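You operate a simulated robot arm through the tools that you are given. There is no shell and no other tool. Be economical: measure what you need, move in short steps, check, and stop when the job is done.

You are at the controls of a simulated robot arm. One attempt, no reset.

TASK
Put the small white cup marked "J-24" from the top of the board stack on the top of the meter stand and the small white cup that says "J-27" on the shelf under the jig. Fetch the black cup and stand it on the top of the fixings bench. Take the eye wash bottle from the top of the board stack and leave it on the grey tile there. Take the square yellow cover and put it on the teal panel. Put the box marked "Primer" from the top of the sample bench on the white panel and the box labelled "Filler" on the floor bay cell by the aisle. Fetch the gloves box and set it on top of the white hawk. Any order will do. Set down upright: black cup, eye wash bottle, box.

The check looks at the end state, three seconds after you hand in, the way a careful person would. Anything else that was tipped, shoved, dropped, spilled or broken makes it a failure. Lids that push on must go on centred and level and be pressed home; caps that screw on are set level and turned clockwise until they are tight.

THE ROBOT
A 6-joint arm with a two-finger parallel gripper on a trunk, on a base that drives. Base frame: it is fixed to the floor where the robot stands at the start and does not move with it; the origin is under the middle of the robot, x ahead of it, y to its left, z up; the surface under the hand at the start is at about z = 780. Lengths are in mm, angles in rad, forces in N, time in s.
With the tool pointing down near the work surface it reaches from about 320 to 700 mm from the robot's upright axis, wherever it stands. Its first joint turns from -2.897 to 2.897 rad. Places, roughly: black cup (6x6x9 cm) [400, 200, 800]; card box, packers box [3500, 1000, 750]; eye wash bottle [500, 500, 750]; floor bay cell by the aisle (31x21 cm) [4900, -1580, 360]; gloves box [4750, 3000, 500]; grey tile (9x9x1 cm) [600, 200, 800]; shelf under the jig [1100, 800, 400]; small white cup [500, 250, 750]; square yellow cover [1000, 1000, 750]; teal panel (22x16x2 cm) [-400, 2600, 300]; top of the fixings bench [1500, 800, 800]; top of the meter stand [2400, 1000, 800]; white hawk (20x20x13 cm) [3200, 300, 800]; white panel (22x16x2 cm) [3500, 1000, 800]. Payload 4.1 kg.
The TCP is the grasp point between the finger pads, 23 mm short of the fingertips. In the tool frame z runs along the fingers and y along their closing line. Largest opening 94 mm; finger width 38, thickness 10; the body of the gripper, 54 by 96 mm, starts 39 mm behind the TCP.
Orientation is that of the tool frame in the base frame, as a unit quaternion [x, y, z, w]. With the fingers straight down and closing along the base's y, the tool's x points along the base's -x, its y along +y and its z along -z.

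THE INTERFACE
- The arm moves only by the tool apply_moves. Its argument "increments" is a list of rows, each a list of 7 numbers: the opening, from 0 (shut) to 1 (fully open), then the shift along the tool's x, y, z in mm, then the turn, a rotation vector about the tool's x, y, z in rad. In form: [[claw, x, y, z, ax, ay, az], ...]. A call has 1 to 8 rows; each row is the pose to reach, as a shift and turn from the pose commanded when the call began, along the tool's axes at that moment. A row lasts 0.2 s, in which the tool goes at most 50 mm and 0.15 rad; a call with a longer step from one row to the next is refused whole, and so is a gripper value outside its range. Where a pose cannot be reached the arm comes as near as it can. A force on the tool above 40 N (or 10 N above the force at the start of the call, whichever is more), or a blocked arm, ends the call early, and 0.2 s more pass. The fingers move at their own pace (about 45 mm/s each) and stop on an object; they squeeze with about 39 N. The grip force told is the motor's: it shows also when the fingers shut on nothing. Time passes only in rows, and 0.2 s behind the last, so rows that repeat a pose let the fingers close. It gives the time, the measured TCP pose, the force on the tool (base axes), the opening and the grip force at its end, in the units of the frame above (readings bear some noise), with the torque about the TCP (base axes, N m) and any sound that the robot's microphone picked up.
- Cameras (640 x 400 px; columns grow to the right, rows downward): "scene" is now at [12, 186.2, 1548.2]; the picture's right is [0.24, -0.97, 0.00], its down [-0.78, -0.19, -0.59] and it looks along [0.57, 0.14, -0.81] (base axes); focal length 275 px, centre (320, 200). "wrist" rides on the gripper at [86, 16, -74] in the tool frame; the picture's right is [-0.18, 0.98, 0.00], its down [-0.58, -0.11, -0.81] and it looks along [-0.79, -0.15, 0.59] (tool axes); focal length 243 px, centre (320, 200). There is no depth. A picture from a camera that has moved, and an enlarged one, comes with that camera's place and axes in the base frame and with its lens.
- grab_frame(camera): a new picture of that camera. The clock stands still meanwhile.
- slide_trunk(by): slides the trunk up (or, below 0, down) by that many mm; the arm and the scene camera ride with it, the base frame stays. It gives what a move gives, with no picture.
- roll_base(legs): drives the robot by 1 to 6 legs, each [ahead, turn to the left] in mm and rad, along the robot's own axes; the way and the turn of a leg run together, so that a leg with both is an arc; at most 1500 mm and 3.142 rad a leg. The arm and the cameras ride along, it lands a little off, and it stops where it bumps. It gives what a move gives.
- pan_tilt(pan, tilt): turns the head with the scene camera to pan (to the left, within 2.705 rad either way) and tilt (down, from -0.506 to 1.204), counted from straight ahead of the robot. It gives what a move gives.
- enlarge(camera, box): a new picture of the part [left, top, right, bottom] of that camera's present view, enlarged. The clock stands still meanwhile.
- sign_off(): hands the job in; it is judged then, once.

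Work in short steps. Places have to be worked out from the pictures, the camera data and where the tool is seen: move nearer, look again, correct. Check each grasp and each placing, and mend what went wrong. You have 483 turns and 220 pictures in all, those below and enlarged ones among them. Open the gripper and draw the arm clear of the work before you hand the job in, unless the task says otherwise.

The tools are called after "Request:" as a command line: name --pt "numbers of a row" for each row, then --argument value for the rest, lists and objects as JSON in quotes. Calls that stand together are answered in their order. apply_moves: Moves the arm, as the interface text tells. Its arguments: {"type":"object","properties":{"increments":{"type":"array"}},"required":["increments"]} The other tools are called the same way: slide_trunk (by) slides the trunk up or down; roll_base (legs) drives the base; pan_tilt (pan, tilt) turns the head that bears the scene camera; grab_frame (camera) takes a picture; enlarge (camera, box) takes an enlarged picture of a part of a camera's view; sign_off () hands the job in.

At the start:

```text
clock: 0.0
ee_pos: [351.2, 250.6, 1048.1]
tool_rot: [0.0, 1.0, -0.001, 0.0]
wrist_force: [-0.2, -0.5, -0.5]
torque: [0.0, 0.03, 0.01]
finger_gap: 94.0
finger_force: 0.1
trunk travel left (down, up): [-525.0, 65.0]
robot x, y, heading: [-0.9, 2.0, -0.003]
head pan, tilt: [0.239, 0.941]
```

scene: 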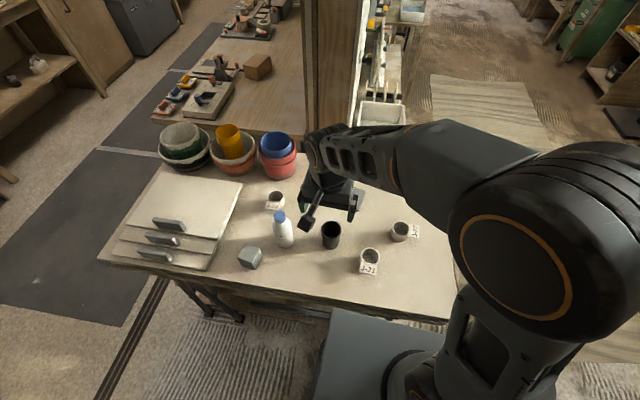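
wrist: 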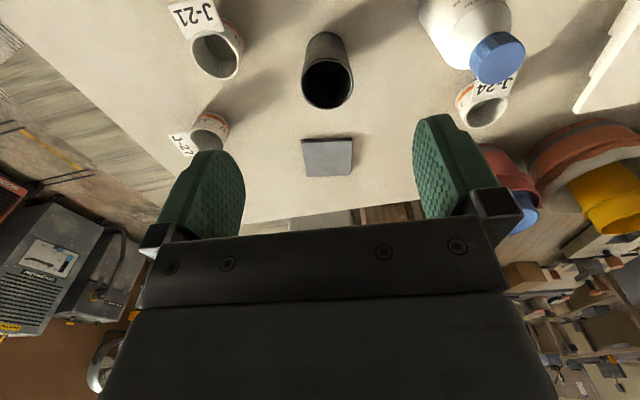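

I'll look around first: the scene camera ahead and left, plus an enlarged view of the table.

Request:
enlarge --camera "scene" --box '[100, 100, 460, 325]'

Request:
pan_tilt --pan 0.6 --tilt 0.5

Request:
grab_frame --camera "scene"

Request:
pan_tilt --pan 1.6 --tilt 0.5

Request:
grab_frame --camera "scene"

Request:
pan_tilt --pan -0.3 --tilt 0.4

Request:
grab_frame --camera "scene"

```text
1.78 times, centred on (280, 212) of scene
camera zoom: at [12.0, 186.2, 1548.2], right [0.24, -0.97, 0.0], down [-0.78, -0.19, -0.59], along [0.57, 0.14, -0.81], focal length 489 px, centre (391, 178)
```

zoom: 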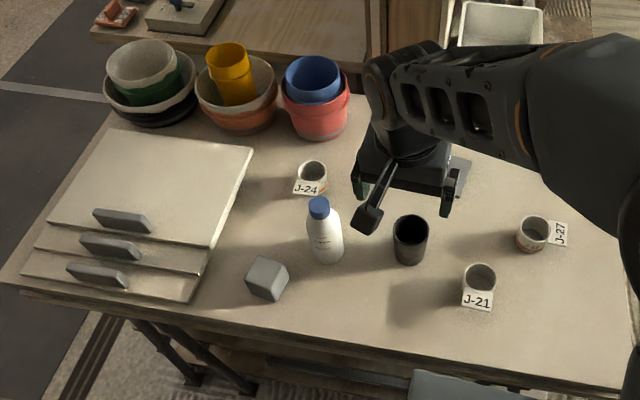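

```text
clock: 0.9
ee_pos: [349.4, 248.4, 1047.6]
tool_rot: [0.0, 1.0, 0.0, 0.0]
wrist_force: [0.0, 0.0, 0.6]
torque: [0.01, 0.02, 0.05]
finger_gap: 94.1
finger_force: 0.1
trunk travel left (down, up): [-525.0, 65.0]
robot x, y, heading: [3.5, 2.0, 0.001]
head pan, tilt: [0.6, 0.499]
```

```text
216 pictures are left
camera scene: at [16.0, 220.1, 1584.9], right [0.56, -0.83, 0.0], down [-0.4, -0.27, -0.88], along [0.72, 0.5, -0.48], focal length 275 px, centre (320, 200)
```

scene: 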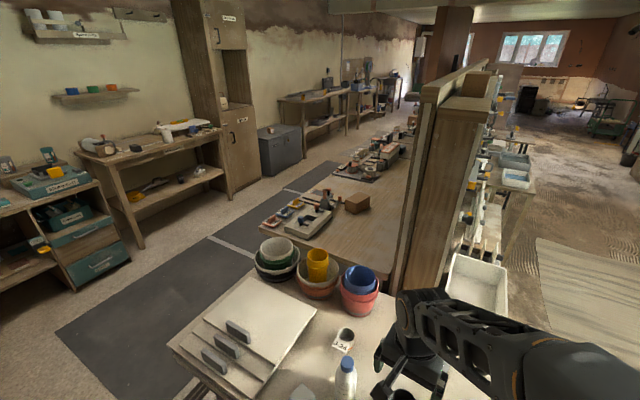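

```text
clock: 2.2
ee_pos: [350.5, 249.2, 1047.0]
tool_rot: [0.0, 1.0, 0.0, -0.001]
wrist_force: [-1.2, -0.5, -0.5]
torque: [-0.02, -0.01, 0.02]
finger_gap: 93.9
finger_force: 0.1
trunk travel left (down, up): [-525.0, 65.0]
robot x, y, heading: [-1.0, 0.5, 0.0]
head pan, tilt: [1.6, 0.499]
```

```text
215 pictures are left
camera scene: at [-61.8, 259.7, 1585.0], right [1.0, 0.03, 0.0], down [0.01, -0.48, -0.88], along [-0.03, 0.88, -0.48], focal length 275 px, centre (320, 200)
```

scene: 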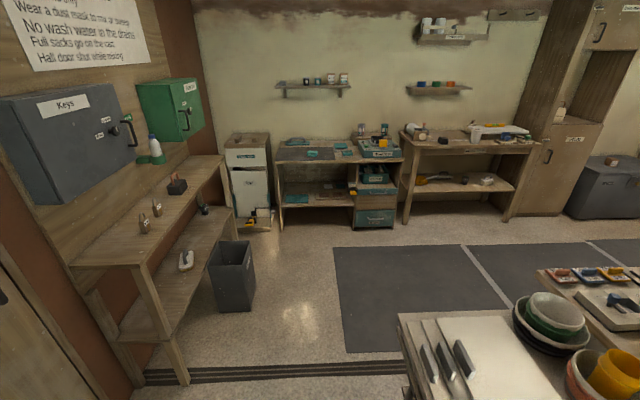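

```text
clock: 4.0
ee_pos: [349.4, 250.2, 1048.3]
tool_rot: [0.0, 1.0, 0.0, -0.001]
wrist_force: [0.0, -0.3, -1.0]
torque: [-0.02, -0.02, 0.01]
finger_gap: 94.0
finger_force: 0.1
trunk travel left (down, up): [-525.0, 65.0]
robot x, y, heading: [1.7, -1.1, -0.001]
head pan, tilt: [-0.3, 0.4]
```

```text
214 pictures are left
camera scene: at [29.4, 141.4, 1594.1], right [-0.3, -0.96, 0.0], down [-0.37, 0.11, -0.92], along [0.88, -0.27, -0.39], focal length 275 px, centre (320, 200)
```

scene: 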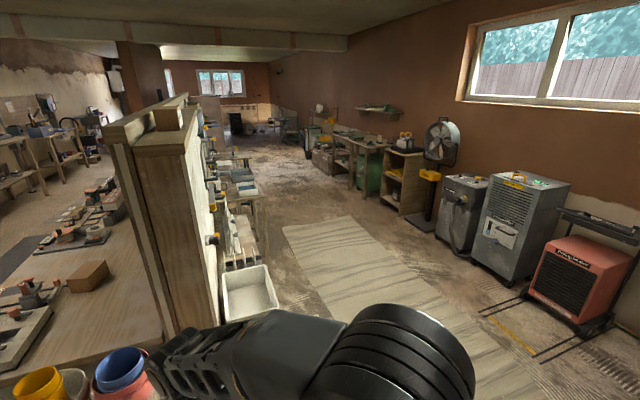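

The table is understood. I'll aim the head at the bottle and tile for a closer look at shapes.

Request:
pan_tilt --pan 0.4 --tilt 0.95

Request:
enlarge --camera "scene" --box '[240, 140, 440, 265]'

Request:
enlarge --camera "wrist" --box '[160, 0, 560, 250]'

```text
clock: 5.1
ee_pos: [349.7, 249.6, 1049.2]
tool_rot: [0.0, 1.0, 0.0, 0.0]
wrist_force: [1.2, -0.2, -0.3]
torque: [-0.01, 0.02, 0.01]
finger_gap: 93.9
finger_force: 0.1
trunk travel left (down, up): [-525.0, 65.0]
robot x, y, heading: [2.9, 0.1, -0.002]
head pan, tilt: [0.4, 0.949]
```

```text
3.20 times, centred on (340, 202) of scene
camera zoom: at [7.9, 197.0, 1547.5], right [0.39, -0.92, 0.0], down [-0.75, -0.32, -0.58], along [0.54, 0.23, -0.81], focal length 881 px, centre (256, 192)
```

zoom: 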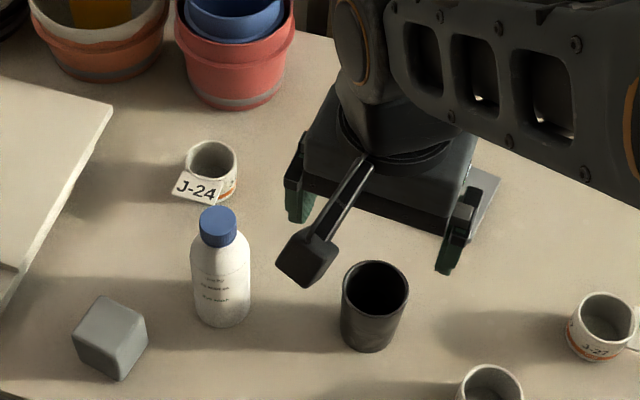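

```text
1.60 times, centred on (360, 125) of wrist
camera zoom: at [263.4, 266.1, 1123.3], right [0.18, 0.98, 0.0], down [0.58, -0.11, 0.81], along [0.79, -0.15, -0.59], focal length 388 px, centre (256, 320)
```

zoom: 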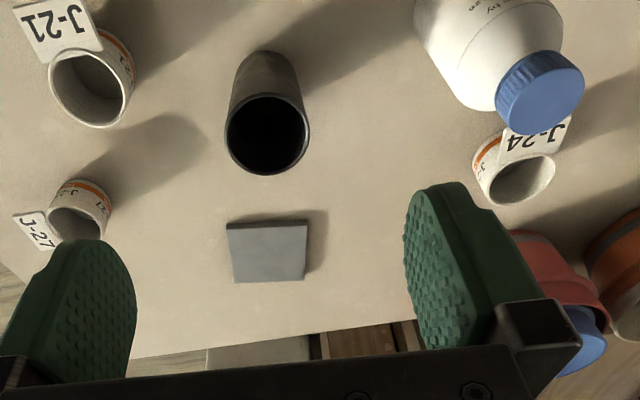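

Bottle is at about (378, 391), cap top z≈928. I move above it with the hand lowered somewhat and look again.

Request:
apply_moves --pt "1 -10 47 10 0 0 0" --pt "1 -20 94 20 0 0 0" --pt "1 -28 141 40 0 0 0" --pt "1 -28 141 60 0 0 0"

Request:
grab_frame --camera "wrist"

Request:
enlarge --camera "scene" --box '[200, 100, 440, 250]'

```text
refused: row 3 steps farther than a row can; nothing moved
```

```text
211 pictures are left
camera wrist: at [263.4, 266.1, 1123.3], right [0.18, 0.98, 0.0], down [0.58, -0.11, 0.81], along [0.79, -0.15, -0.59], focal length 243 px, centre (320, 200)
```

wrist: 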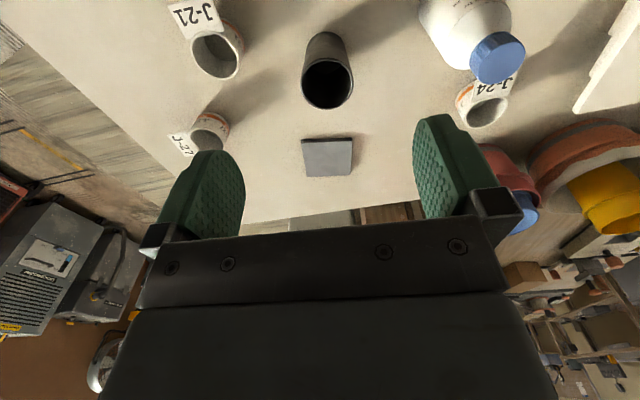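

```text
2.67 times, centred on (320, 175) of scene
camera zoom: at [7.9, 197.0, 1547.5], right [0.39, -0.92, 0.0], down [-0.75, -0.32, -0.58], along [0.54, 0.23, -0.81], focal length 734 px, centre (320, 267)
```

zoom: 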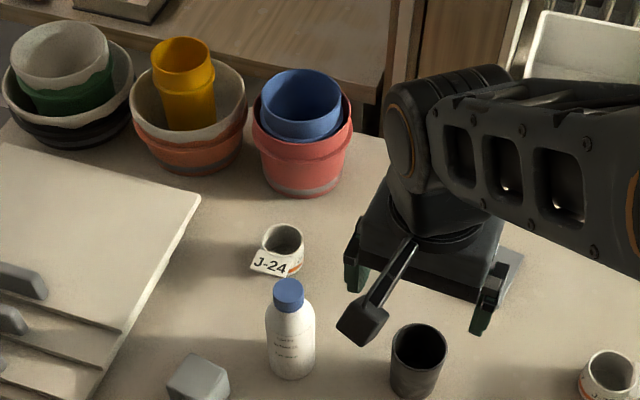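

Row steps were slightly over 50 mm; I retry with smaller steps.

Request:
apply_moves --pt "1 -8 38 10 0 0 0" --pt "1 -16 76 20 0 0 0" --pt "1 -24 114 40 0 0 0" --pt "1 -28 141 60 0 0 0"

Request:
grab_frame --camera "wrist"

```text
clock: 6.1
ee_pos: [376.8, 392.2, 990.0]
tool_rot: [-0.001, 1.0, 0.0, 0.0]
wrist_force: [-0.1, 0.0, -0.3]
torque: [0.01, 0.02, -0.02]
finger_gap: 93.9
finger_force: 0.0
trunk travel left (down, up): [-525.0, 65.0]
robot x, y, heading: [-2.9, -1.5, 0.001]
head pan, tilt: [0.4, 0.949]
```

```text
209 pictures are left
camera wrist: at [290.0, 408.4, 1066.1], right [0.18, 0.98, 0.0], down [0.58, -0.11, 0.81], along [0.79, -0.15, -0.59], focal length 243 px, centre (320, 200)
```

wrist: 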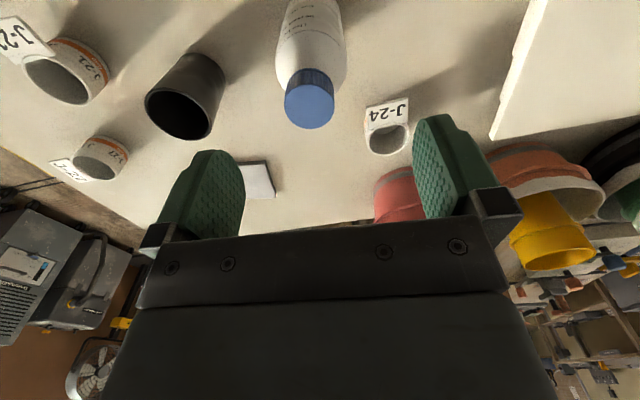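

Cap is close to aligned (about x 377, y 387). I lower 40 mm and shift 5 mm right, then look again.

Request:
apply_moves --pt "1 0 -5 20 0 0 0" --pt "1 0 -5 40 0 0 0"

Request:
grab_frame --camera "wrist"

Request:
enlarge --camera "scene" --box '[220, 140, 380, 240]'

```text
clock: 6.7
ee_pos: [378.9, 388.0, 951.2]
tool_rot: [0.0, 1.0, 0.0, 0.0]
wrist_force: [1.3, -0.4, 0.3]
torque: [0.01, 0.02, 0.01]
finger_gap: 94.0
finger_force: 0.1
trunk travel left (down, up): [-525.0, 65.0]
robot x, y, heading: [0.5, 1.6, 0.001]
head pan, tilt: [0.4, 0.949]
```

```text
208 pictures are left
camera wrist: at [292.0, 404.2, 1026.2], right [0.18, 0.98, 0.0], down [0.58, -0.11, 0.81], along [0.79, -0.15, -0.59], focal length 243 px, centre (320, 200)
```

wrist: 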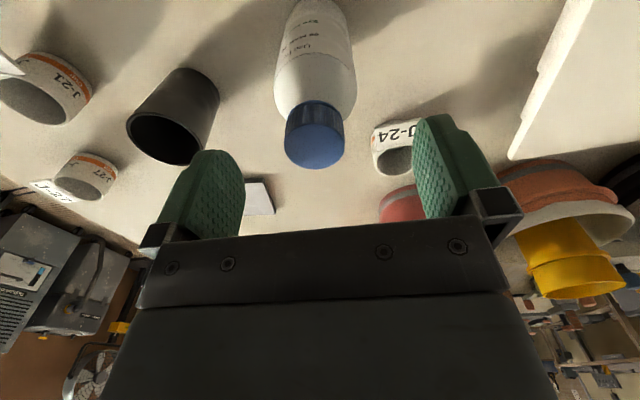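

```text
4.00 times, centred on (300, 190) of scene
camera zoom: at [8.1, 197.4, 1547.5], right [0.39, -0.92, 0.0], down [-0.75, -0.32, -0.58], along [0.54, 0.23, -0.81], focal length 1101 px, centre (400, 240)
```

zoom: 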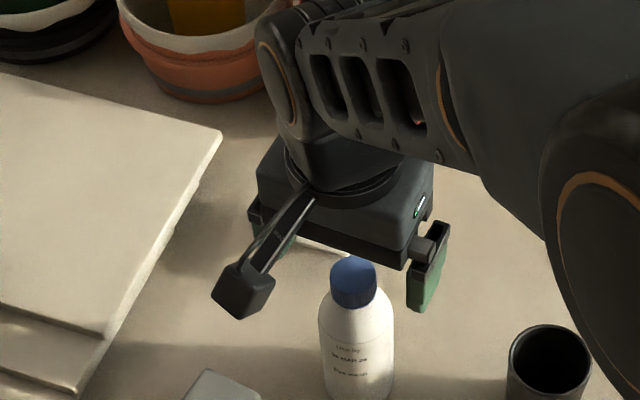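

Cap top triangulates to (370, 387, 936). I move to grip the cap at z≈925 and close.

Request:
apply_moves --pt "1 8 0 0 0 0 0" --pt "1 8 0 26 0 0 0"

Request:
grab_frame --camera "wrist"

```text
clock: 7.3
ee_pos: [370.8, 386.4, 924.6]
tool_rot: [0.0, 1.0, 0.0, 0.0]
wrist_force: [0.0, 0.5, 0.0]
torque: [0.02, 0.03, -0.01]
finger_gap: 94.1
finger_force: 0.1
trunk travel left (down, up): [-525.0, 65.0]
robot x, y, heading: [1.4, -2.2, -0.001]
head pan, tilt: [0.4, 0.949]
```

```text
206 pictures are left
camera wrist: at [283.5, 403.9, 999.8], right [0.18, 0.98, 0.0], down [0.58, -0.11, 0.81], along [0.79, -0.15, -0.59], focal length 243 px, centre (320, 200)
```

wrist: 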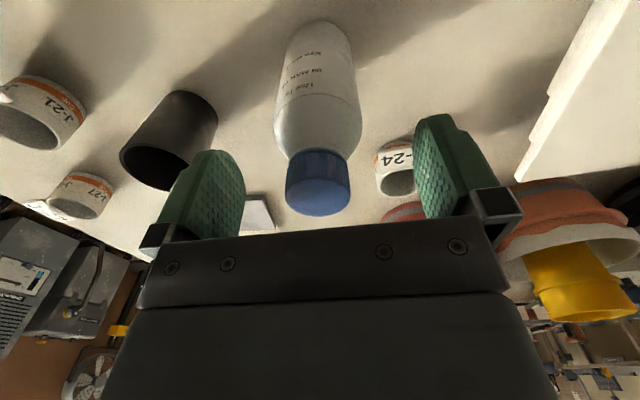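

Cap sits between the pads; close.

Request:
apply_moves --pt "0.25 0 0 0 0 0 0" --pt "0.25 0 0 0 0 0 0" --pt "0.25 0 0 0 0 0 0" --pt "0.25 0 0 0 0 0 0" --pt "0.25 0 0 0 0 0 0" --pt "0.25 0 0 0 0 0 0"

```text
clock: 8.7
ee_pos: [370.9, 386.8, 923.5]
tool_rot: [0.001, 1.0, 0.0, 0.001]
wrist_force: [0.0, -2.4, 2.0]
torque: [-0.22, -0.01, 0.03]
finger_gap: 31.0
finger_force: 39.5
trunk travel left (down, up): [-525.0, 65.0]
robot x, y, heading: [2.4, 0.1, 0.001]
head pan, tilt: [0.4, 0.949]
```

Gripped at 31 mm. Lift 50 mm and check.

Request:
apply_moves --pt "0 0 0 -20 0 0 0" --pt "0 0 0 -60 0 0 0" --pt "0 0 0 -60 0 0 0"

Request:
grab_frame --camera "wrist"

```text
clock: 9.5
ee_pos: [369.4, 385.4, 983.8]
tool_rot: [0.0, 1.0, 0.001, 0.0]
wrist_force: [0.2, 0.2, -1.9]
torque: [-0.02, 0.0, -0.03]
finger_gap: 31.2
finger_force: 38.5
trunk travel left (down, up): [-525.0, 65.0]
robot x, y, heading: [-2.7, -1.1, 0.003]
head pan, tilt: [0.4, 0.949]
```

```text
205 pictures are left
camera wrist: at [282.4, 400.9, 1059.4], right [0.18, 0.98, 0.0], down [0.58, -0.11, 0.81], along [0.79, -0.15, -0.59], focal length 243 px, centre (320, 200)
```

wrist: 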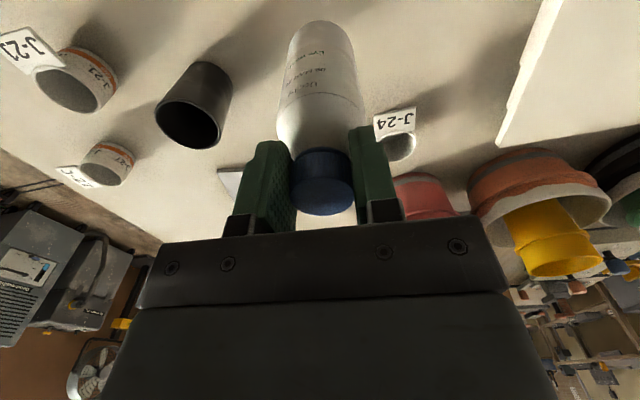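

Held upright. Now carry it over the grey tile (≈580, 221), staying high.

Request:
apply_moves --pt "0 -25 0 -20 0 0 0" --pt "0 -60 -25 -20 0 0 0" --pt "0 -95 -55 -20 0 0 0" --pt "0 -130 -85 -20 0 0 0" --pt "0 -165 -115 -20 0 0 0" --pt "0 -195 -145 -20 0 0 0" --pt "0 -210 -165 -20 0 0 0" --pt "0 -210 -165 -20 0 0 0"

Request:
grab_frame --camera "wrist"

Request:
pan_tilt --pan 0.3 --tilt 0.8

Request:
grab_frame --camera "scene"

```text
clock: 11.3
ee_pos: [579.9, 219.7, 1001.4]
tool_rot: [0.0, 1.0, 0.0, 0.0]
wrist_force: [-0.1, 0.7, -2.7]
torque: [0.01, -0.02, 0.02]
finger_gap: 30.7
finger_force: 38.9
trunk travel left (down, up): [-525.0, 65.0]
robot x, y, heading: [3.0, -1.5, 0.002]
head pan, tilt: [0.4, 0.949]
```

```text
204 pictures are left
camera wrist: at [493.7, 237.6, 1077.4], right [0.18, 0.98, 0.0], down [0.58, -0.11, 0.81], along [0.79, -0.15, -0.59], focal length 243 px, centre (320, 200)
```

wrist: 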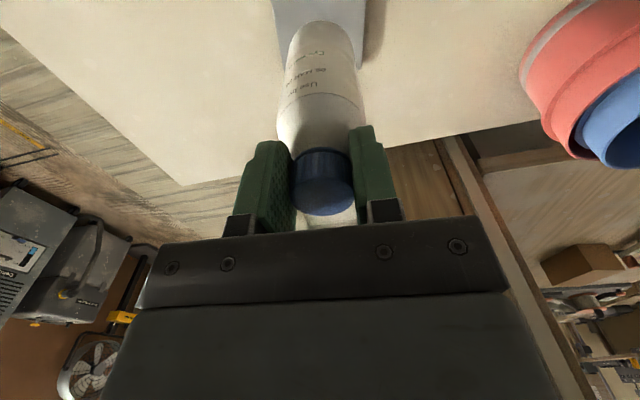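

```text
clock: 12.0
ee_pos: [581.9, 221.4, 1002.3]
tool_rot: [0.001, 1.0, 0.0, 0.0]
wrist_force: [-0.2, -0.6, -2.2]
torque: [0.0, -0.01, -0.01]
finger_gap: 31.2
finger_force: 39.2
trunk travel left (down, up): [-525.0, 65.0]
robot x, y, heading: [-0.7, 1.9, 0.003]
head pan, tilt: [0.3, 0.799]
```

```text
203 pictures are left
camera scene: at [18.2, 192.7, 1559.0], right [0.3, -0.96, 0.0], down [-0.69, -0.21, -0.7], along [0.67, 0.21, -0.72], focal length 275 px, centre (320, 200)
```

scene: 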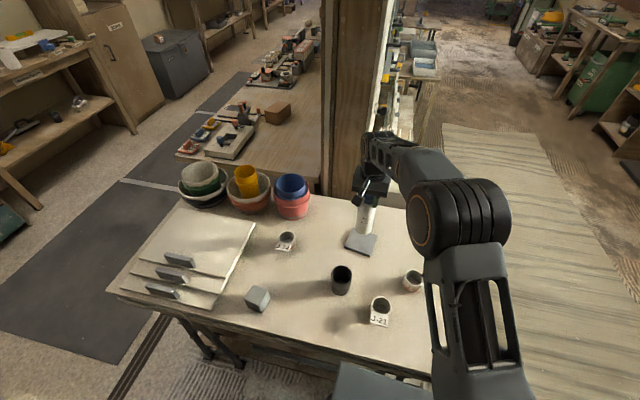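

Check tile alignment with an enlarged scene view.

Request:
enlarge --camera "scene" --box '[310, 180, 410, 280]'

```text
4.00 times, centred on (360, 230) of scene
camera zoom: at [18.2, 192.7, 1559.0], right [0.3, -0.96, 0.0], down [-0.69, -0.21, -0.7], along [0.67, 0.21, -0.72], focal length 1101 px, centre (160, 80)
```

zoom: 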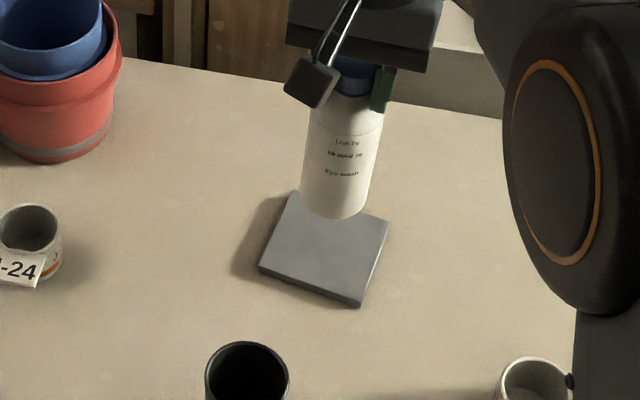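

Tile centre ≈ (585, 222). Shift 4 mm forward and lower to just above contact.

Request:
apply_moves --pt "0 -4 1 20 0 0 0" --pt "0 -4 1 45 0 0 0" --pt "0 -4 1 58 0 0 0" --pt "0 -4 1 65 0 0 0"

Request:
enlarge --camera "scene" --box '[310, 180, 410, 280]'

```text
clock: 13.0
ee_pos: [584.1, 222.0, 937.0]
tool_rot: [0.0, 1.0, 0.0, 0.0]
wrist_force: [0.5, 0.5, -2.9]
torque: [0.01, 0.04, 0.0]
finger_gap: 31.0
finger_force: 39.3
trunk travel left (down, up): [-525.0, 65.0]
robot x, y, heading: [1.3, -0.6, -0.002]
head pan, tilt: [0.3, 0.799]
```

```text
4.00 times, centred on (360, 230) of scene
camera zoom: at [18.3, 192.8, 1559.0], right [0.3, -0.96, 0.0], down [-0.69, -0.21, -0.7], along [0.67, 0.21, -0.72], focal length 1101 px, centre (160, 80)
```

zoom: 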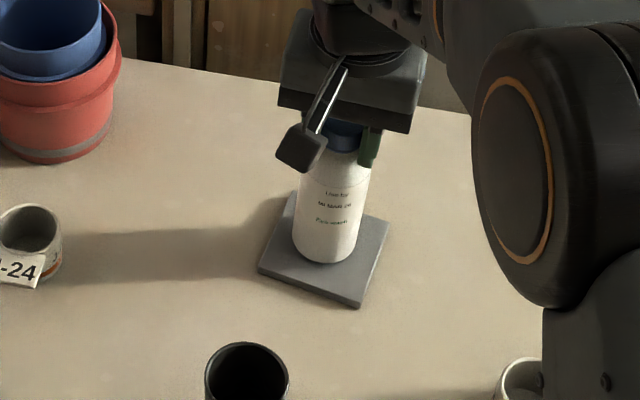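

Well centred. Lower the last millimetres until contact shows.

Request:
apply_moves --pt "0 0 0 2 0 0 0" --pt "0 0 0 3 0 0 0" --pt "0 0 0 4 0 0 0"

```text
clock: 13.8
ee_pos: [583.5, 221.1, 933.7]
tool_rot: [0.001, 1.0, 0.0, 0.0]
wrist_force: [-2.5, -0.9, 8.9]
torque: [-0.15, 0.32, 0.0]
finger_gap: 31.3
finger_force: 39.0
trunk travel left (down, up): [-525.0, 65.0]
robot x, y, heading: [1.7, 0.1, 0.002]
head pan, tilt: [0.3, 0.799]
```

Contact (≈9 N). Release, then rise straight up.

Request:
apply_moves --pt "0.6 0 0 0 0 0 0" --pt "0.8 0 0 0 0 0 0" --pt "0.8 0 0 0 0 0 0" --pt "0.8 0 0 -40 0 0 0" --pt "1 0 0 -80 0 0 0" --pt "1 20 0 -110 0 0 0"

Request:
grab_frame --camera "scene"

```text
clock: 15.2
ee_pos: [564.7, 221.6, 1043.2]
tool_rot: [0.0, 1.0, -0.001, 0.0]
wrist_force: [0.1, 0.2, 0.2]
torque: [0.0, -0.01, 0.0]
finger_gap: 93.8
finger_force: 0.1
trunk travel left (down, up): [-525.0, 65.0]
robot x, y, heading: [0.3, 1.9, -0.001]
head pan, tilt: [0.3, 0.799]
```

```text
200 pictures are left
camera scene: at [17.6, 192.6, 1559.0], right [0.3, -0.96, 0.0], down [-0.68, -0.21, -0.7], along [0.67, 0.21, -0.72], focal length 275 px, centre (320, 200)
```

scene: 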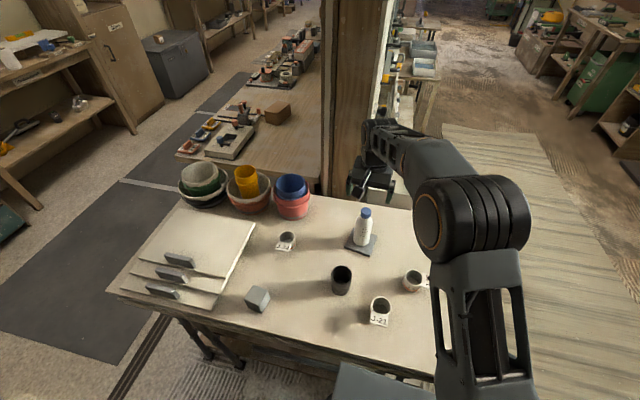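

Bottle stands on the tile. Next the black cup at ≈(402, 250): move above it and look.

Request:
apply_moves --pt "1 45 8 0 0 0 0" --pt "1 90 16 0 0 0 0" --pt "1 130 24 20 0 0 0" --pt "1 163 29 50 0 0 0" --pt "1 163 29 93 0 0 0" --pt "1 163 29 93 0 0 0"

Request:
grab_frame --camera "wrist"

```text
clock: 16.6
ee_pos: [401.0, 248.3, 951.1]
tool_rot: [0.0, 1.0, 0.0, 0.001]
wrist_force: [0.3, 0.2, -0.6]
torque: [0.01, 0.01, 0.01]
finger_gap: 93.9
finger_force: 0.0
trunk travel left (down, up): [-525.0, 65.0]
robot x, y, heading: [-2.1, -1.0, -0.002]
head pan, tilt: [0.3, 0.799]
```

```text
199 pictures are left
camera wrist: at [314.3, 264.6, 1026.7], right [0.18, 0.98, 0.0], down [0.58, -0.11, 0.81], along [0.79, -0.15, -0.59], focal length 243 px, centre (320, 200)
```

wrist: 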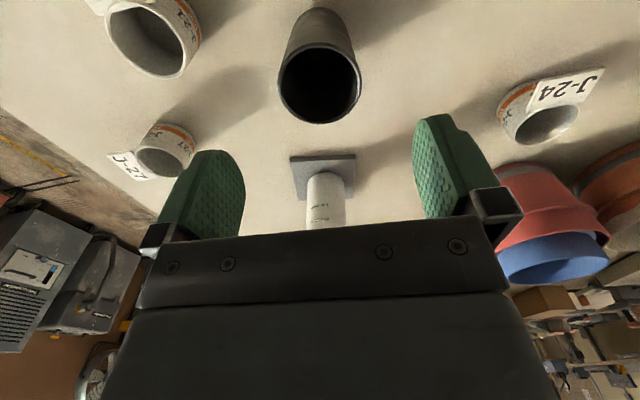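

Cup centre (398, 249). Descend to z≈840 and close.

Request:
apply_moves --pt "1 3 0 40 0 0 0" --pt "1 3 0 80 0 0 0" --pt "1 3 0 111 0 0 0" --pt "0.4 3 0 111 0 0 0" --pt "0.4 3 0 111 0 0 0" --pt "0.4 3 0 111 0 0 0" --pt "0.4 3 0 111 0 0 0"

Request:
grab_frame --camera "wrist"

```text
clock: 18.2
ee_pos: [398.8, 253.0, 835.2]
tool_rot: [0.0, 1.0, 0.0, 0.0]
wrist_force: [-1.0, -1.2, 0.0]
torque: [-0.04, 0.03, -0.02]
finger_gap: 58.0
finger_force: 39.4
trunk travel left (down, up): [-525.0, 65.0]
robot x, y, heading: [0.2, 4.5, -0.0]
head pan, tilt: [0.3, 0.799]
```

```text
198 pictures are left
camera wrist: at [312.3, 268.8, 912.4], right [0.18, 0.98, 0.0], down [0.58, -0.11, 0.81], along [0.79, -0.15, -0.59], focal length 243 px, centre (320, 200)
```

wrist: 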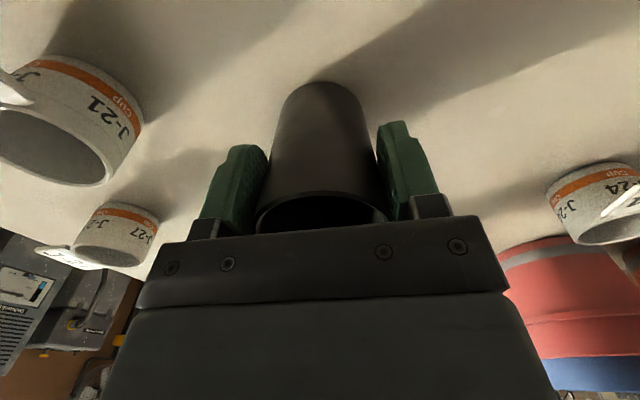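

Cup gripped. Lift it clear and retract; then look behind and around before driving.

Request:
apply_moves --pt "0.4 0 0 -20 0 0 0" --pt "0.4 0 0 -60 0 0 0" --pt "0.4 0 -20 -105 0 0 0" --pt "0.4 10 -60 -150 0 0 0" --pt "0.4 25 -105 -170 0 0 0" --pt "0.4 40 -150 -190 0 0 0" --pt "0.4 50 -190 -210 0 0 0" --pt "0.4 50 -230 -220 0 0 0"

Request:
pan_tilt --pan 2.6 --tilt 0.7

Request:
grab_frame --camera "scene"

Request:
grab_frame --camera "wrist"

Request:
pan_tilt --pan 1.2 --tilt 0.9

Request:
grab_frame --camera "scene"

```text
refused: row 4 steps farther than a row can; nothing moved
```

```text
clock: 20.3
ee_pos: [398.4, 252.3, 837.0]
tool_rot: [0.0, 1.0, 0.0, -0.001]
wrist_force: [-0.1, -0.6, 0.2]
torque: [0.0, 0.04, -0.03]
finger_gap: 58.0
finger_force: 39.1
trunk travel left (down, up): [-525.0, 65.0]
robot x, y, heading: [1.3, 1.7, 0.0]
head pan, tilt: [2.601, 0.7]
```

```text
197 pictures are left
camera scene: at [-131.9, 212.6, 1567.3], right [0.52, 0.86, 0.0], down [0.55, -0.33, -0.76], along [-0.66, 0.39, -0.64], focal length 275 px, centre (320, 200)
```

scene: 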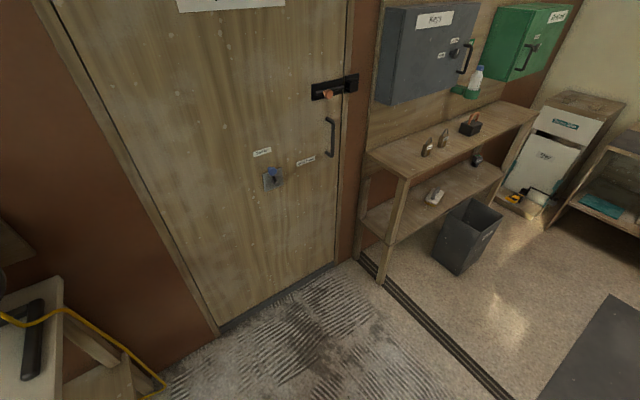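

```text
196 pictures are left
camera wrist: at [312.3, 268.9, 912.4], right [0.18, 0.98, 0.0], down [0.58, -0.11, 0.81], along [0.79, -0.15, -0.59], focal length 243 px, centre (320, 200)
```

wrist: 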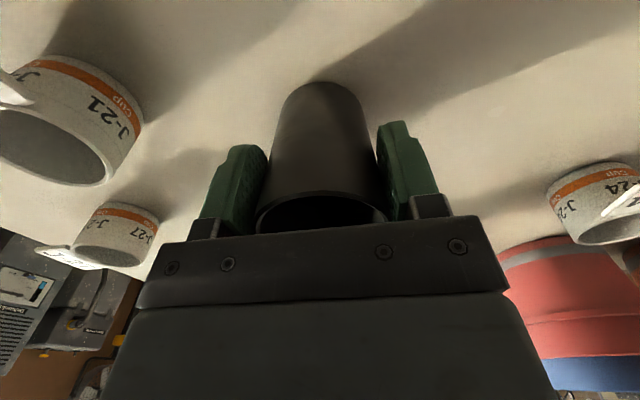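

```text
clock: 21.9
ee_pos: [399.0, 252.3, 837.0]
tool_rot: [0.0, 1.0, 0.0, 0.001]
wrist_force: [-0.7, 0.0, -0.8]
torque: [0.02, -0.01, -0.06]
finger_gap: 58.0
finger_force: 38.9
trunk travel left (down, up): [-525.0, 65.0]
robot x, y, heading: [-3.3, 1.1, 0.002]
head pan, tilt: [1.201, 0.901]
```

```text
195 pictures are left
camera scene: at [-31.8, 239.2, 1551.1], right [0.93, -0.36, 0.0], down [-0.28, -0.73, -0.62], along [0.22, 0.58, -0.78], focal length 275 px, centre (320, 200)
```

scene: 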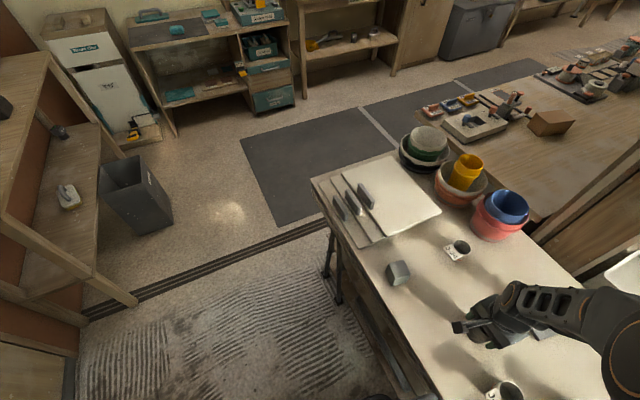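

The aisle is free: I'd back off ~200, turn left, go to y≈1500, then along x. Lift the cup first.

Request:
apply_moves --pt "0.4 0 0 -20 0 0 0" --pt "0.4 0 0 -60 0 0 0" --pt "0.4 0 -10 -105 0 0 0" --pt "0.4 10 -40 -140 0 0 0" --pt "0.4 25 -80 -160 0 0 0" --pt "0.4 40 -120 -180 0 0 0" --pt "0.4 50 -160 -200 0 0 0" --pt "0.4 50 -200 -220 0 0 0"

Request:
grab_frame --camera "wrist"

```text
clock: 23.7
ee_pos: [349.1, 50.4, 1061.4]
tool_rot: [0.0, 1.0, 0.0, 0.0]
wrist_force: [-0.2, 0.6, -1.7]
torque: [-0.02, 0.01, 0.0]
finger_gap: 57.6
finger_force: 39.0
trunk travel left (down, up): [-525.0, 65.0]
robot x, y, heading: [3.1, -1.6, -0.001]
head pan, tilt: [1.201, 0.901]
```

```text
194 pictures are left
camera wrist: at [262.8, 67.0, 1136.3], right [0.18, 0.98, 0.0], down [0.58, -0.11, 0.81], along [0.79, -0.15, -0.59], focal length 243 px, centre (320, 200)
```

wrist: 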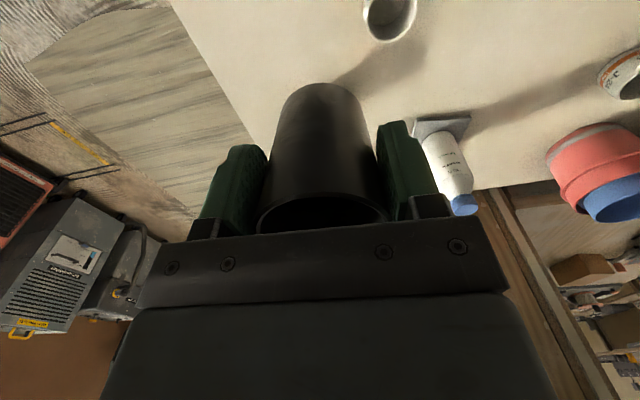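

Held well. Drive: back 200, turn left, 1500 ahead, turn right.

Request:
roll_base --legs '[[-200, 0], [0, 1.571], [1480, 0], [0, -1.571]]'

Request:
pan_tilt --pan -0.3 --tilt 0.5

Request:
grab_frame --camera "scene"

```text
clock: 39.8
ee_pos: [151.2, 1546.7, 1060.6]
tool_rot: [-0.011, 1.0, 0.0, 0.001]
wrist_force: [-0.3, -0.3, -0.5]
torque: [0.02, 0.03, 0.02]
finger_gap: 57.2
finger_force: 39.0
trunk travel left (down, up): [-525.0, 65.0]
robot x, y, heading: [-199.5, 1485.0, 0.024]
head pan, tilt: [1.201, 0.901]
```

```text
clock: 41.4
ee_pos: [149.5, 1546.2, 1060.5]
tool_rot: [-0.01, 1.0, 0.0, 0.0]
wrist_force: [-0.8, 0.8, 0.4]
torque: [0.02, 0.0, -0.03]
finger_gap: 57.3
finger_force: 38.9
trunk travel left (down, up): [-525.0, 65.0]
robot x, y, heading: [-198.1, 1488.8, 0.022]
head pan, tilt: [-0.3, 0.499]
```

```text
193 pictures are left
camera scene: at [-173.8, 1630.7, 1585.0], right [-0.27, -0.96, 0.0], down [-0.46, 0.13, -0.88], along [0.84, -0.24, -0.48], focal length 275 px, centre (320, 200)
```

scene: 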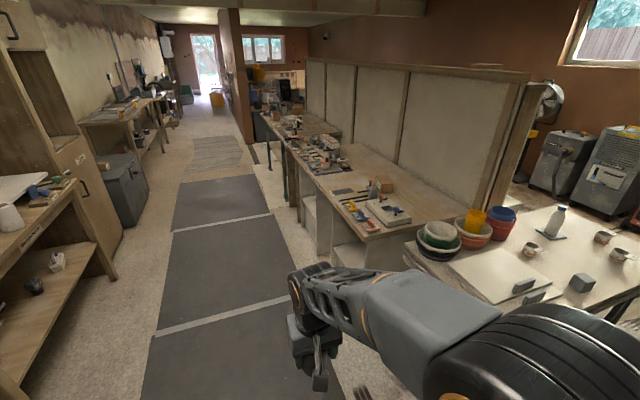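

The bench run is to the right of the mats. Drive on to about x = 1100 and look at the bench.

Request:
roll_base --legs '[[1300, -0.02]]'

Request:
pan_tilt --pan -1.1 --tilt 0.7

Request:
grab_frame --camera "scene"

Request:
pan_tilt --pan -1.9 --tilt 0.9

Request:
grab_frame --camera "scene"

```text
clock: 48.0
ee_pos: [1462.8, 1576.3, 1061.2]
tool_rot: [-0.011, 1.0, 0.001, 0.001]
wrist_force: [0.5, 0.9, -0.6]
torque: [0.03, 0.01, -0.01]
finger_gap: 56.8
finger_force: 39.1
trunk travel left (down, up): [-525.0, 65.0]
robot x, y, heading: [1112.8, 1511.9, 0.021]
head pan, tilt: [-0.3, 0.499]
```

```text
clock: 49.1
ee_pos: [1463.1, 1576.8, 1060.7]
tool_rot: [-0.013, 1.0, 0.0, 0.0]
wrist_force: [0.5, -0.3, -0.7]
torque: [0.0, 0.02, -0.02]
finger_gap: 56.7
finger_force: 39.4
trunk travel left (down, up): [-525.0, 65.0]
robot x, y, heading: [1112.2, 1516.7, 0.026]
head pan, tilt: [-1.1, 0.7]
```

```text
192 pictures are left
camera scene: at [1091.6, 1610.4, 1567.3], right [-0.88, -0.48, 0.0], down [-0.31, 0.57, -0.77], along [0.36, -0.67, -0.64], focal length 275 px, centre (320, 200)
```

scene: 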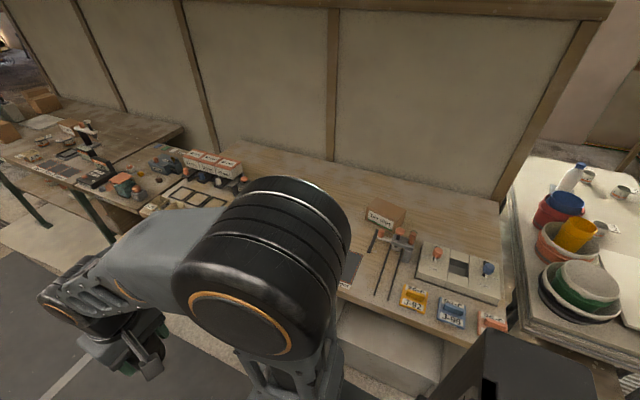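

```text
clock: 50.3
ee_pos: [1463.7, 1577.3, 1061.1]
tool_rot: [-0.012, 1.0, 0.0, -0.001]
wrist_force: [0.1, 0.1, -1.4]
torque: [-0.02, 0.0, 0.0]
finger_gap: 56.6
finger_force: 39.2
trunk travel left (down, up): [-525.0, 65.0]
robot x, y, heading: [1115.7, 1519.2, 0.024]
head pan, tilt: [-1.901, 0.901]
```

```text
191 pictures are left
camera scene: at [1028.5, 1613.1, 1551.1], right [-0.95, 0.3, 0.0], down [0.24, 0.75, -0.62], along [-0.19, -0.59, -0.78], focal length 275 px, centre (320, 200)
```

scene: 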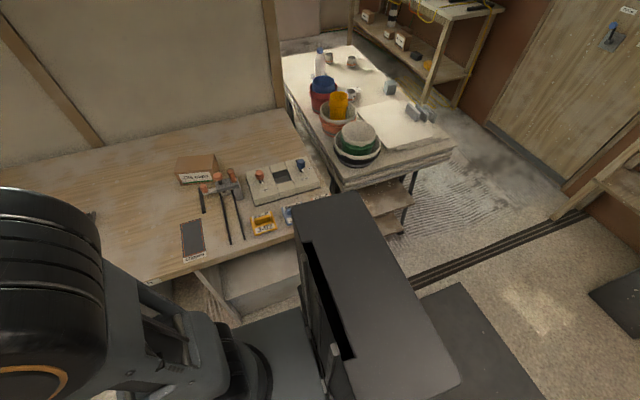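

I turn to face the bench (−y) and look straight at it.

Request:
roll_base --legs '[[100, 0], [0, -1.595]]'

Request:
pan_tilt --pan 0.1 --tilt 0.75

Request:
grab_frame --camera "scene"

Request:
grab_frame --camera "wrist"

```text
clock: 55.3
ee_pos: [1271.8, 1171.9, 1061.1]
tool_rot: [0.7, 0.715, 0.0, 0.0]
wrist_force: [-0.9, 0.2, 0.1]
torque: [0.02, -0.01, -0.01]
finger_gap: 56.2
finger_force: 38.9
trunk travel left (down, up): [-525.0, 65.0]
robot x, y, heading: [1216.3, 1519.8, -1.547]
head pan, tilt: [-1.901, 0.901]
```

```text
clock: 57.2
ee_pos: [1271.5, 1170.9, 1061.1]
tool_rot: [0.7, 0.714, 0.0, 0.0]
wrist_force: [-0.8, 0.0, -0.8]
torque: [-0.02, 0.03, 0.01]
finger_gap: 56.4
finger_force: 39.4
trunk travel left (down, up): [-525.0, 65.0]
robot x, y, heading: [1214.8, 1518.8, -1.549]
head pan, tilt: [0.099, 0.75]
```

```text
190 pictures are left
camera scene: at [1389.5, 1503.5, 1563.0], right [-0.99, -0.12, 0.0], down [-0.08, 0.68, -0.73], along [0.09, -0.73, -0.68], focal length 275 px, centre (320, 200)
```

scene: 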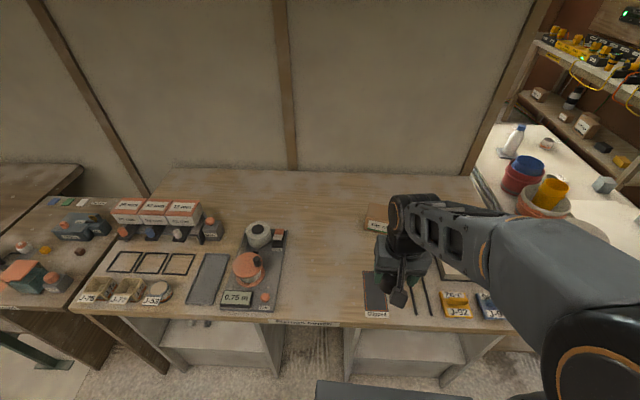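

```text
189 pictures are left
camera wrist: at [1286.0, 1258.5, 1136.1], right [0.99, -0.16, 0.0], down [-0.1, -0.58, 0.81], along [-0.13, -0.8, -0.59], focal length 243 px, centre (320, 200)
```

wrist: 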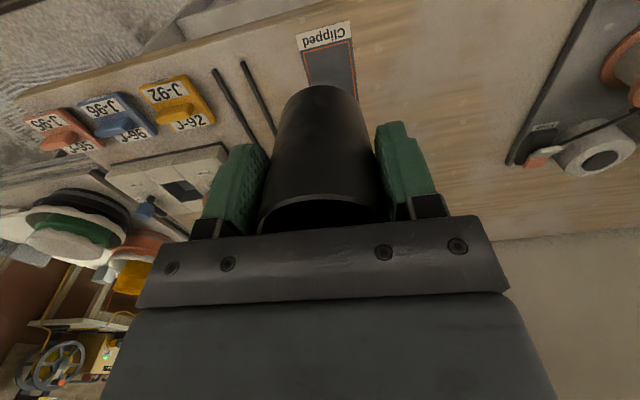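

Zoom on the bench edge label and the items on it.

Request:
enlarge --camera "scene" --box '[200, 270, 400, 395]'

Request:
enlarge --camera "scene" --box '[70, 170, 310, 320]'

```text
3.20 times, centred on (300, 332) of scene
camera zoom: at [1389.5, 1503.5, 1563.0], right [-0.99, -0.12, 0.0], down [-0.08, 0.68, -0.73], along [0.09, -0.73, -0.68], focal length 881 px, centre (384, -224)
```

zoom: 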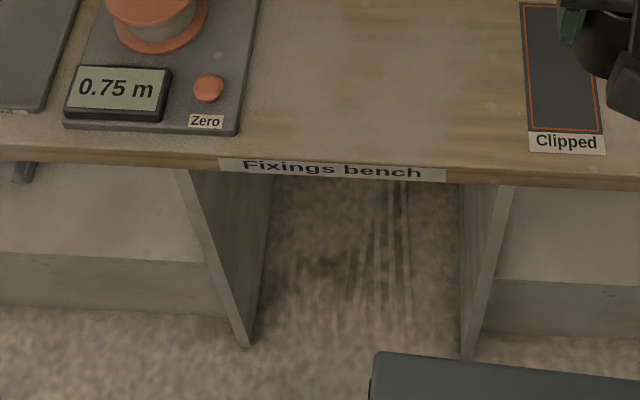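

```text
2.67 times, centred on (190, 245) of scene
camera zoom: at [1389.5, 1503.5, 1563.0], right [-0.99, -0.12, 0.0], down [-0.08, 0.68, -0.73], along [0.09, -0.73, -0.68], focal length 734 px, centre (667, 80)
```

zoom: 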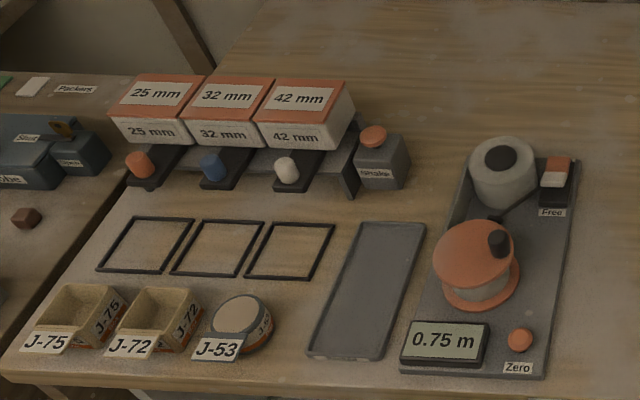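

This is the fixings bench; free space around (1430, 985). Move the cup above it.

Request:
apply_moves --pt "0.4 -30 25 0 0 0 0" --pt "0.4 -60 50 0 0 0 0" --pt "0.4 -90 75 0 0 0 0" --pt "0.4 -120 100 0 0 0 0" --pt "0.4 -150 125 20 0 0 0" --pt "0.4 -180 150 50 0 0 0" --pt "0.4 -190 156 90 0 0 0" --pt "0.4 -190 156 110 0 0 0"

Request:
grab_frame --camera "scene"

Request:
grab_frame --camera "wrist"

```text
clock: 59.0
ee_pos: [1432.6, 984.7, 951.8]
tool_rot: [0.7, 0.714, 0.001, 0.0]
wrist_force: [-0.8, 0.0, -0.1]
torque: [0.05, -0.01, 0.04]
finger_gap: 56.2
finger_force: 38.9
trunk travel left (down, up): [-525.0, 65.0]
robot x, y, heading: [1213.3, 1516.8, -1.549]
head pan, tilt: [0.099, 0.75]
```

```text
186 pictures are left
camera scene: at [1389.6, 1503.3, 1563.0], right [-0.99, -0.12, 0.0], down [-0.08, 0.68, -0.73], along [0.09, -0.73, -0.68], focal length 275 px, centre (320, 200)
```

scene: 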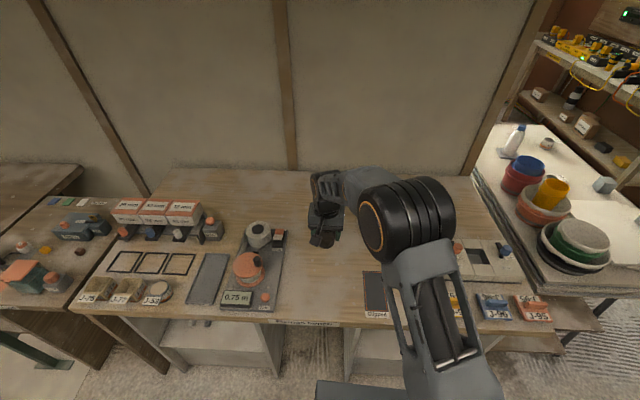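

```text
185 pictures are left
camera wrist: at [1447.6, 1071.3, 1027.6], right [0.99, -0.16, 0.0], down [-0.1, -0.58, 0.81], along [-0.13, -0.8, -0.59], focal length 243 px, centre (320, 200)
```

wrist: 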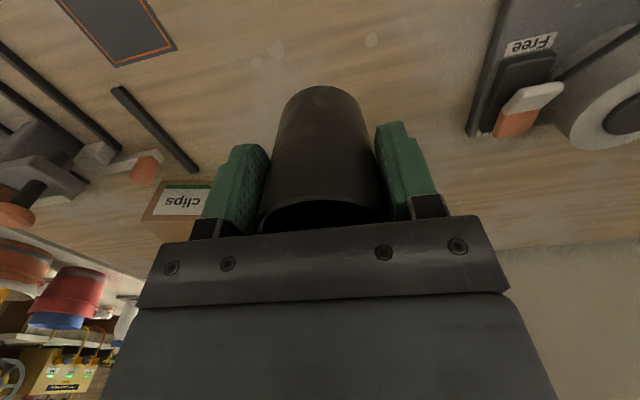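

Clear spot. Lower 80 mm and look at the gap to the bench.

Request:
apply_moves --pt "0.4 0 0 30 0 0 0" --pt "0.4 0 0 60 0 0 0" --pt "0.4 0 0 85 0 0 0"

Request:
enlarge --camera "scene" --box '[270, 190, 390, 290]'

Request:
grab_frame --camera "wrist"

```text
clock: 59.8
ee_pos: [1432.4, 985.6, 865.6]
tool_rot: [0.7, 0.714, 0.001, 0.0]
wrist_force: [-0.3, 0.0, -1.7]
torque: [0.0, -0.02, -0.01]
finger_gap: 55.9
finger_force: 39.1
trunk travel left (down, up): [-525.0, 65.0]
robot x, y, heading: [1212.4, 1516.8, -1.552]
head pan, tilt: [0.099, 0.75]
```

```text
4.00 times, centred on (330, 240) of scene
camera zoom: at [1389.7, 1503.4, 1563.1], right [-0.99, -0.12, 0.0], down [-0.08, 0.68, -0.73], along [0.09, -0.73, -0.68], focal length 1101 px, centre (280, 40)
```

zoom: 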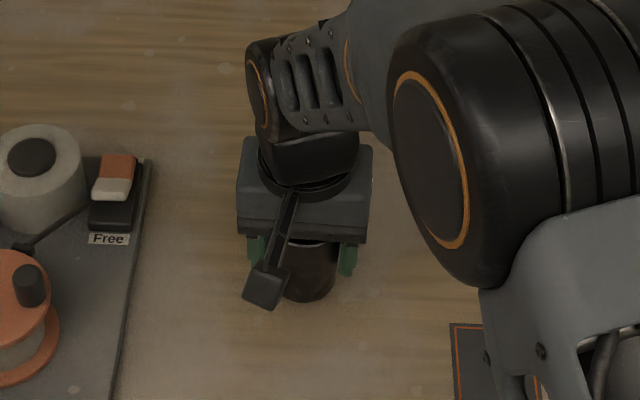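

```text
183 pictures are left
camera wrist: at [1446.6, 1072.7, 940.8], right [0.99, -0.16, 0.0], down [-0.1, -0.58, 0.81], along [-0.13, -0.8, -0.59], focal length 243 px, centre (320, 200)
```

wrist: 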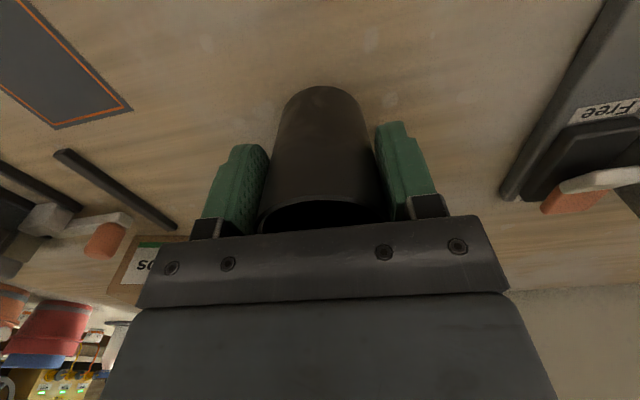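

Parallax puts the bench top at z≈800–805. Lower in small steps.

Request:
apply_moves --pt "0.4 0 0 2 0 0 0" --pt "0.4 0 0 4 0 0 0" --pt "0.4 0 0 5 0 0 0"

```text
clock: 60.6
ee_pos: [1431.5, 985.0, 861.3]
tool_rot: [0.699, 0.715, 0.0, 0.0]
wrist_force: [0.9, 0.6, -0.7]
torque: [0.01, 0.01, 0.04]
finger_gap: 56.4
finger_force: 38.9
trunk travel left (down, up): [-525.0, 65.0]
robot x, y, heading: [1213.8, 1517.4, -1.549]
head pan, tilt: [0.099, 0.75]
```

Request:
apply_moves --pt "0.4 0 0 1.5 0 0 0" --pt "0.4 0 0 3 0 0 0" --pt "0.4 0 0 3 0 0 0"

```text
clock: 61.4
ee_pos: [1432.6, 984.8, 857.4]
tool_rot: [0.7, 0.714, 0.0, 0.0]
wrist_force: [-0.5, 0.6, -0.6]
torque: [0.02, 0.02, 0.0]
finger_gap: 56.1
finger_force: 38.9
trunk travel left (down, up): [-525.0, 65.0]
robot x, y, heading: [1215.1, 1519.5, -1.552]
head pan, tilt: [0.099, 0.75]
```

No contact yet; a bit further.

Request:
apply_moves --pt "0.4 0 0 1.5 0 0 0" --pt "0.4 0 0 3 0 0 0" --pt "0.4 0 0 3 0 0 0"

```text
clock: 62.2
ee_pos: [1431.2, 985.3, 855.5]
tool_rot: [0.7, 0.714, 0.0, 0.001]
wrist_force: [1.1, 1.1, 8.8]
torque: [0.06, -0.04, -0.03]
finger_gap: 56.1
finger_force: 39.3
trunk travel left (down, up): [-525.0, 65.0]
robot x, y, heading: [1213.5, 1522.9, -1.549]
head pan, tilt: [0.099, 0.75]
```

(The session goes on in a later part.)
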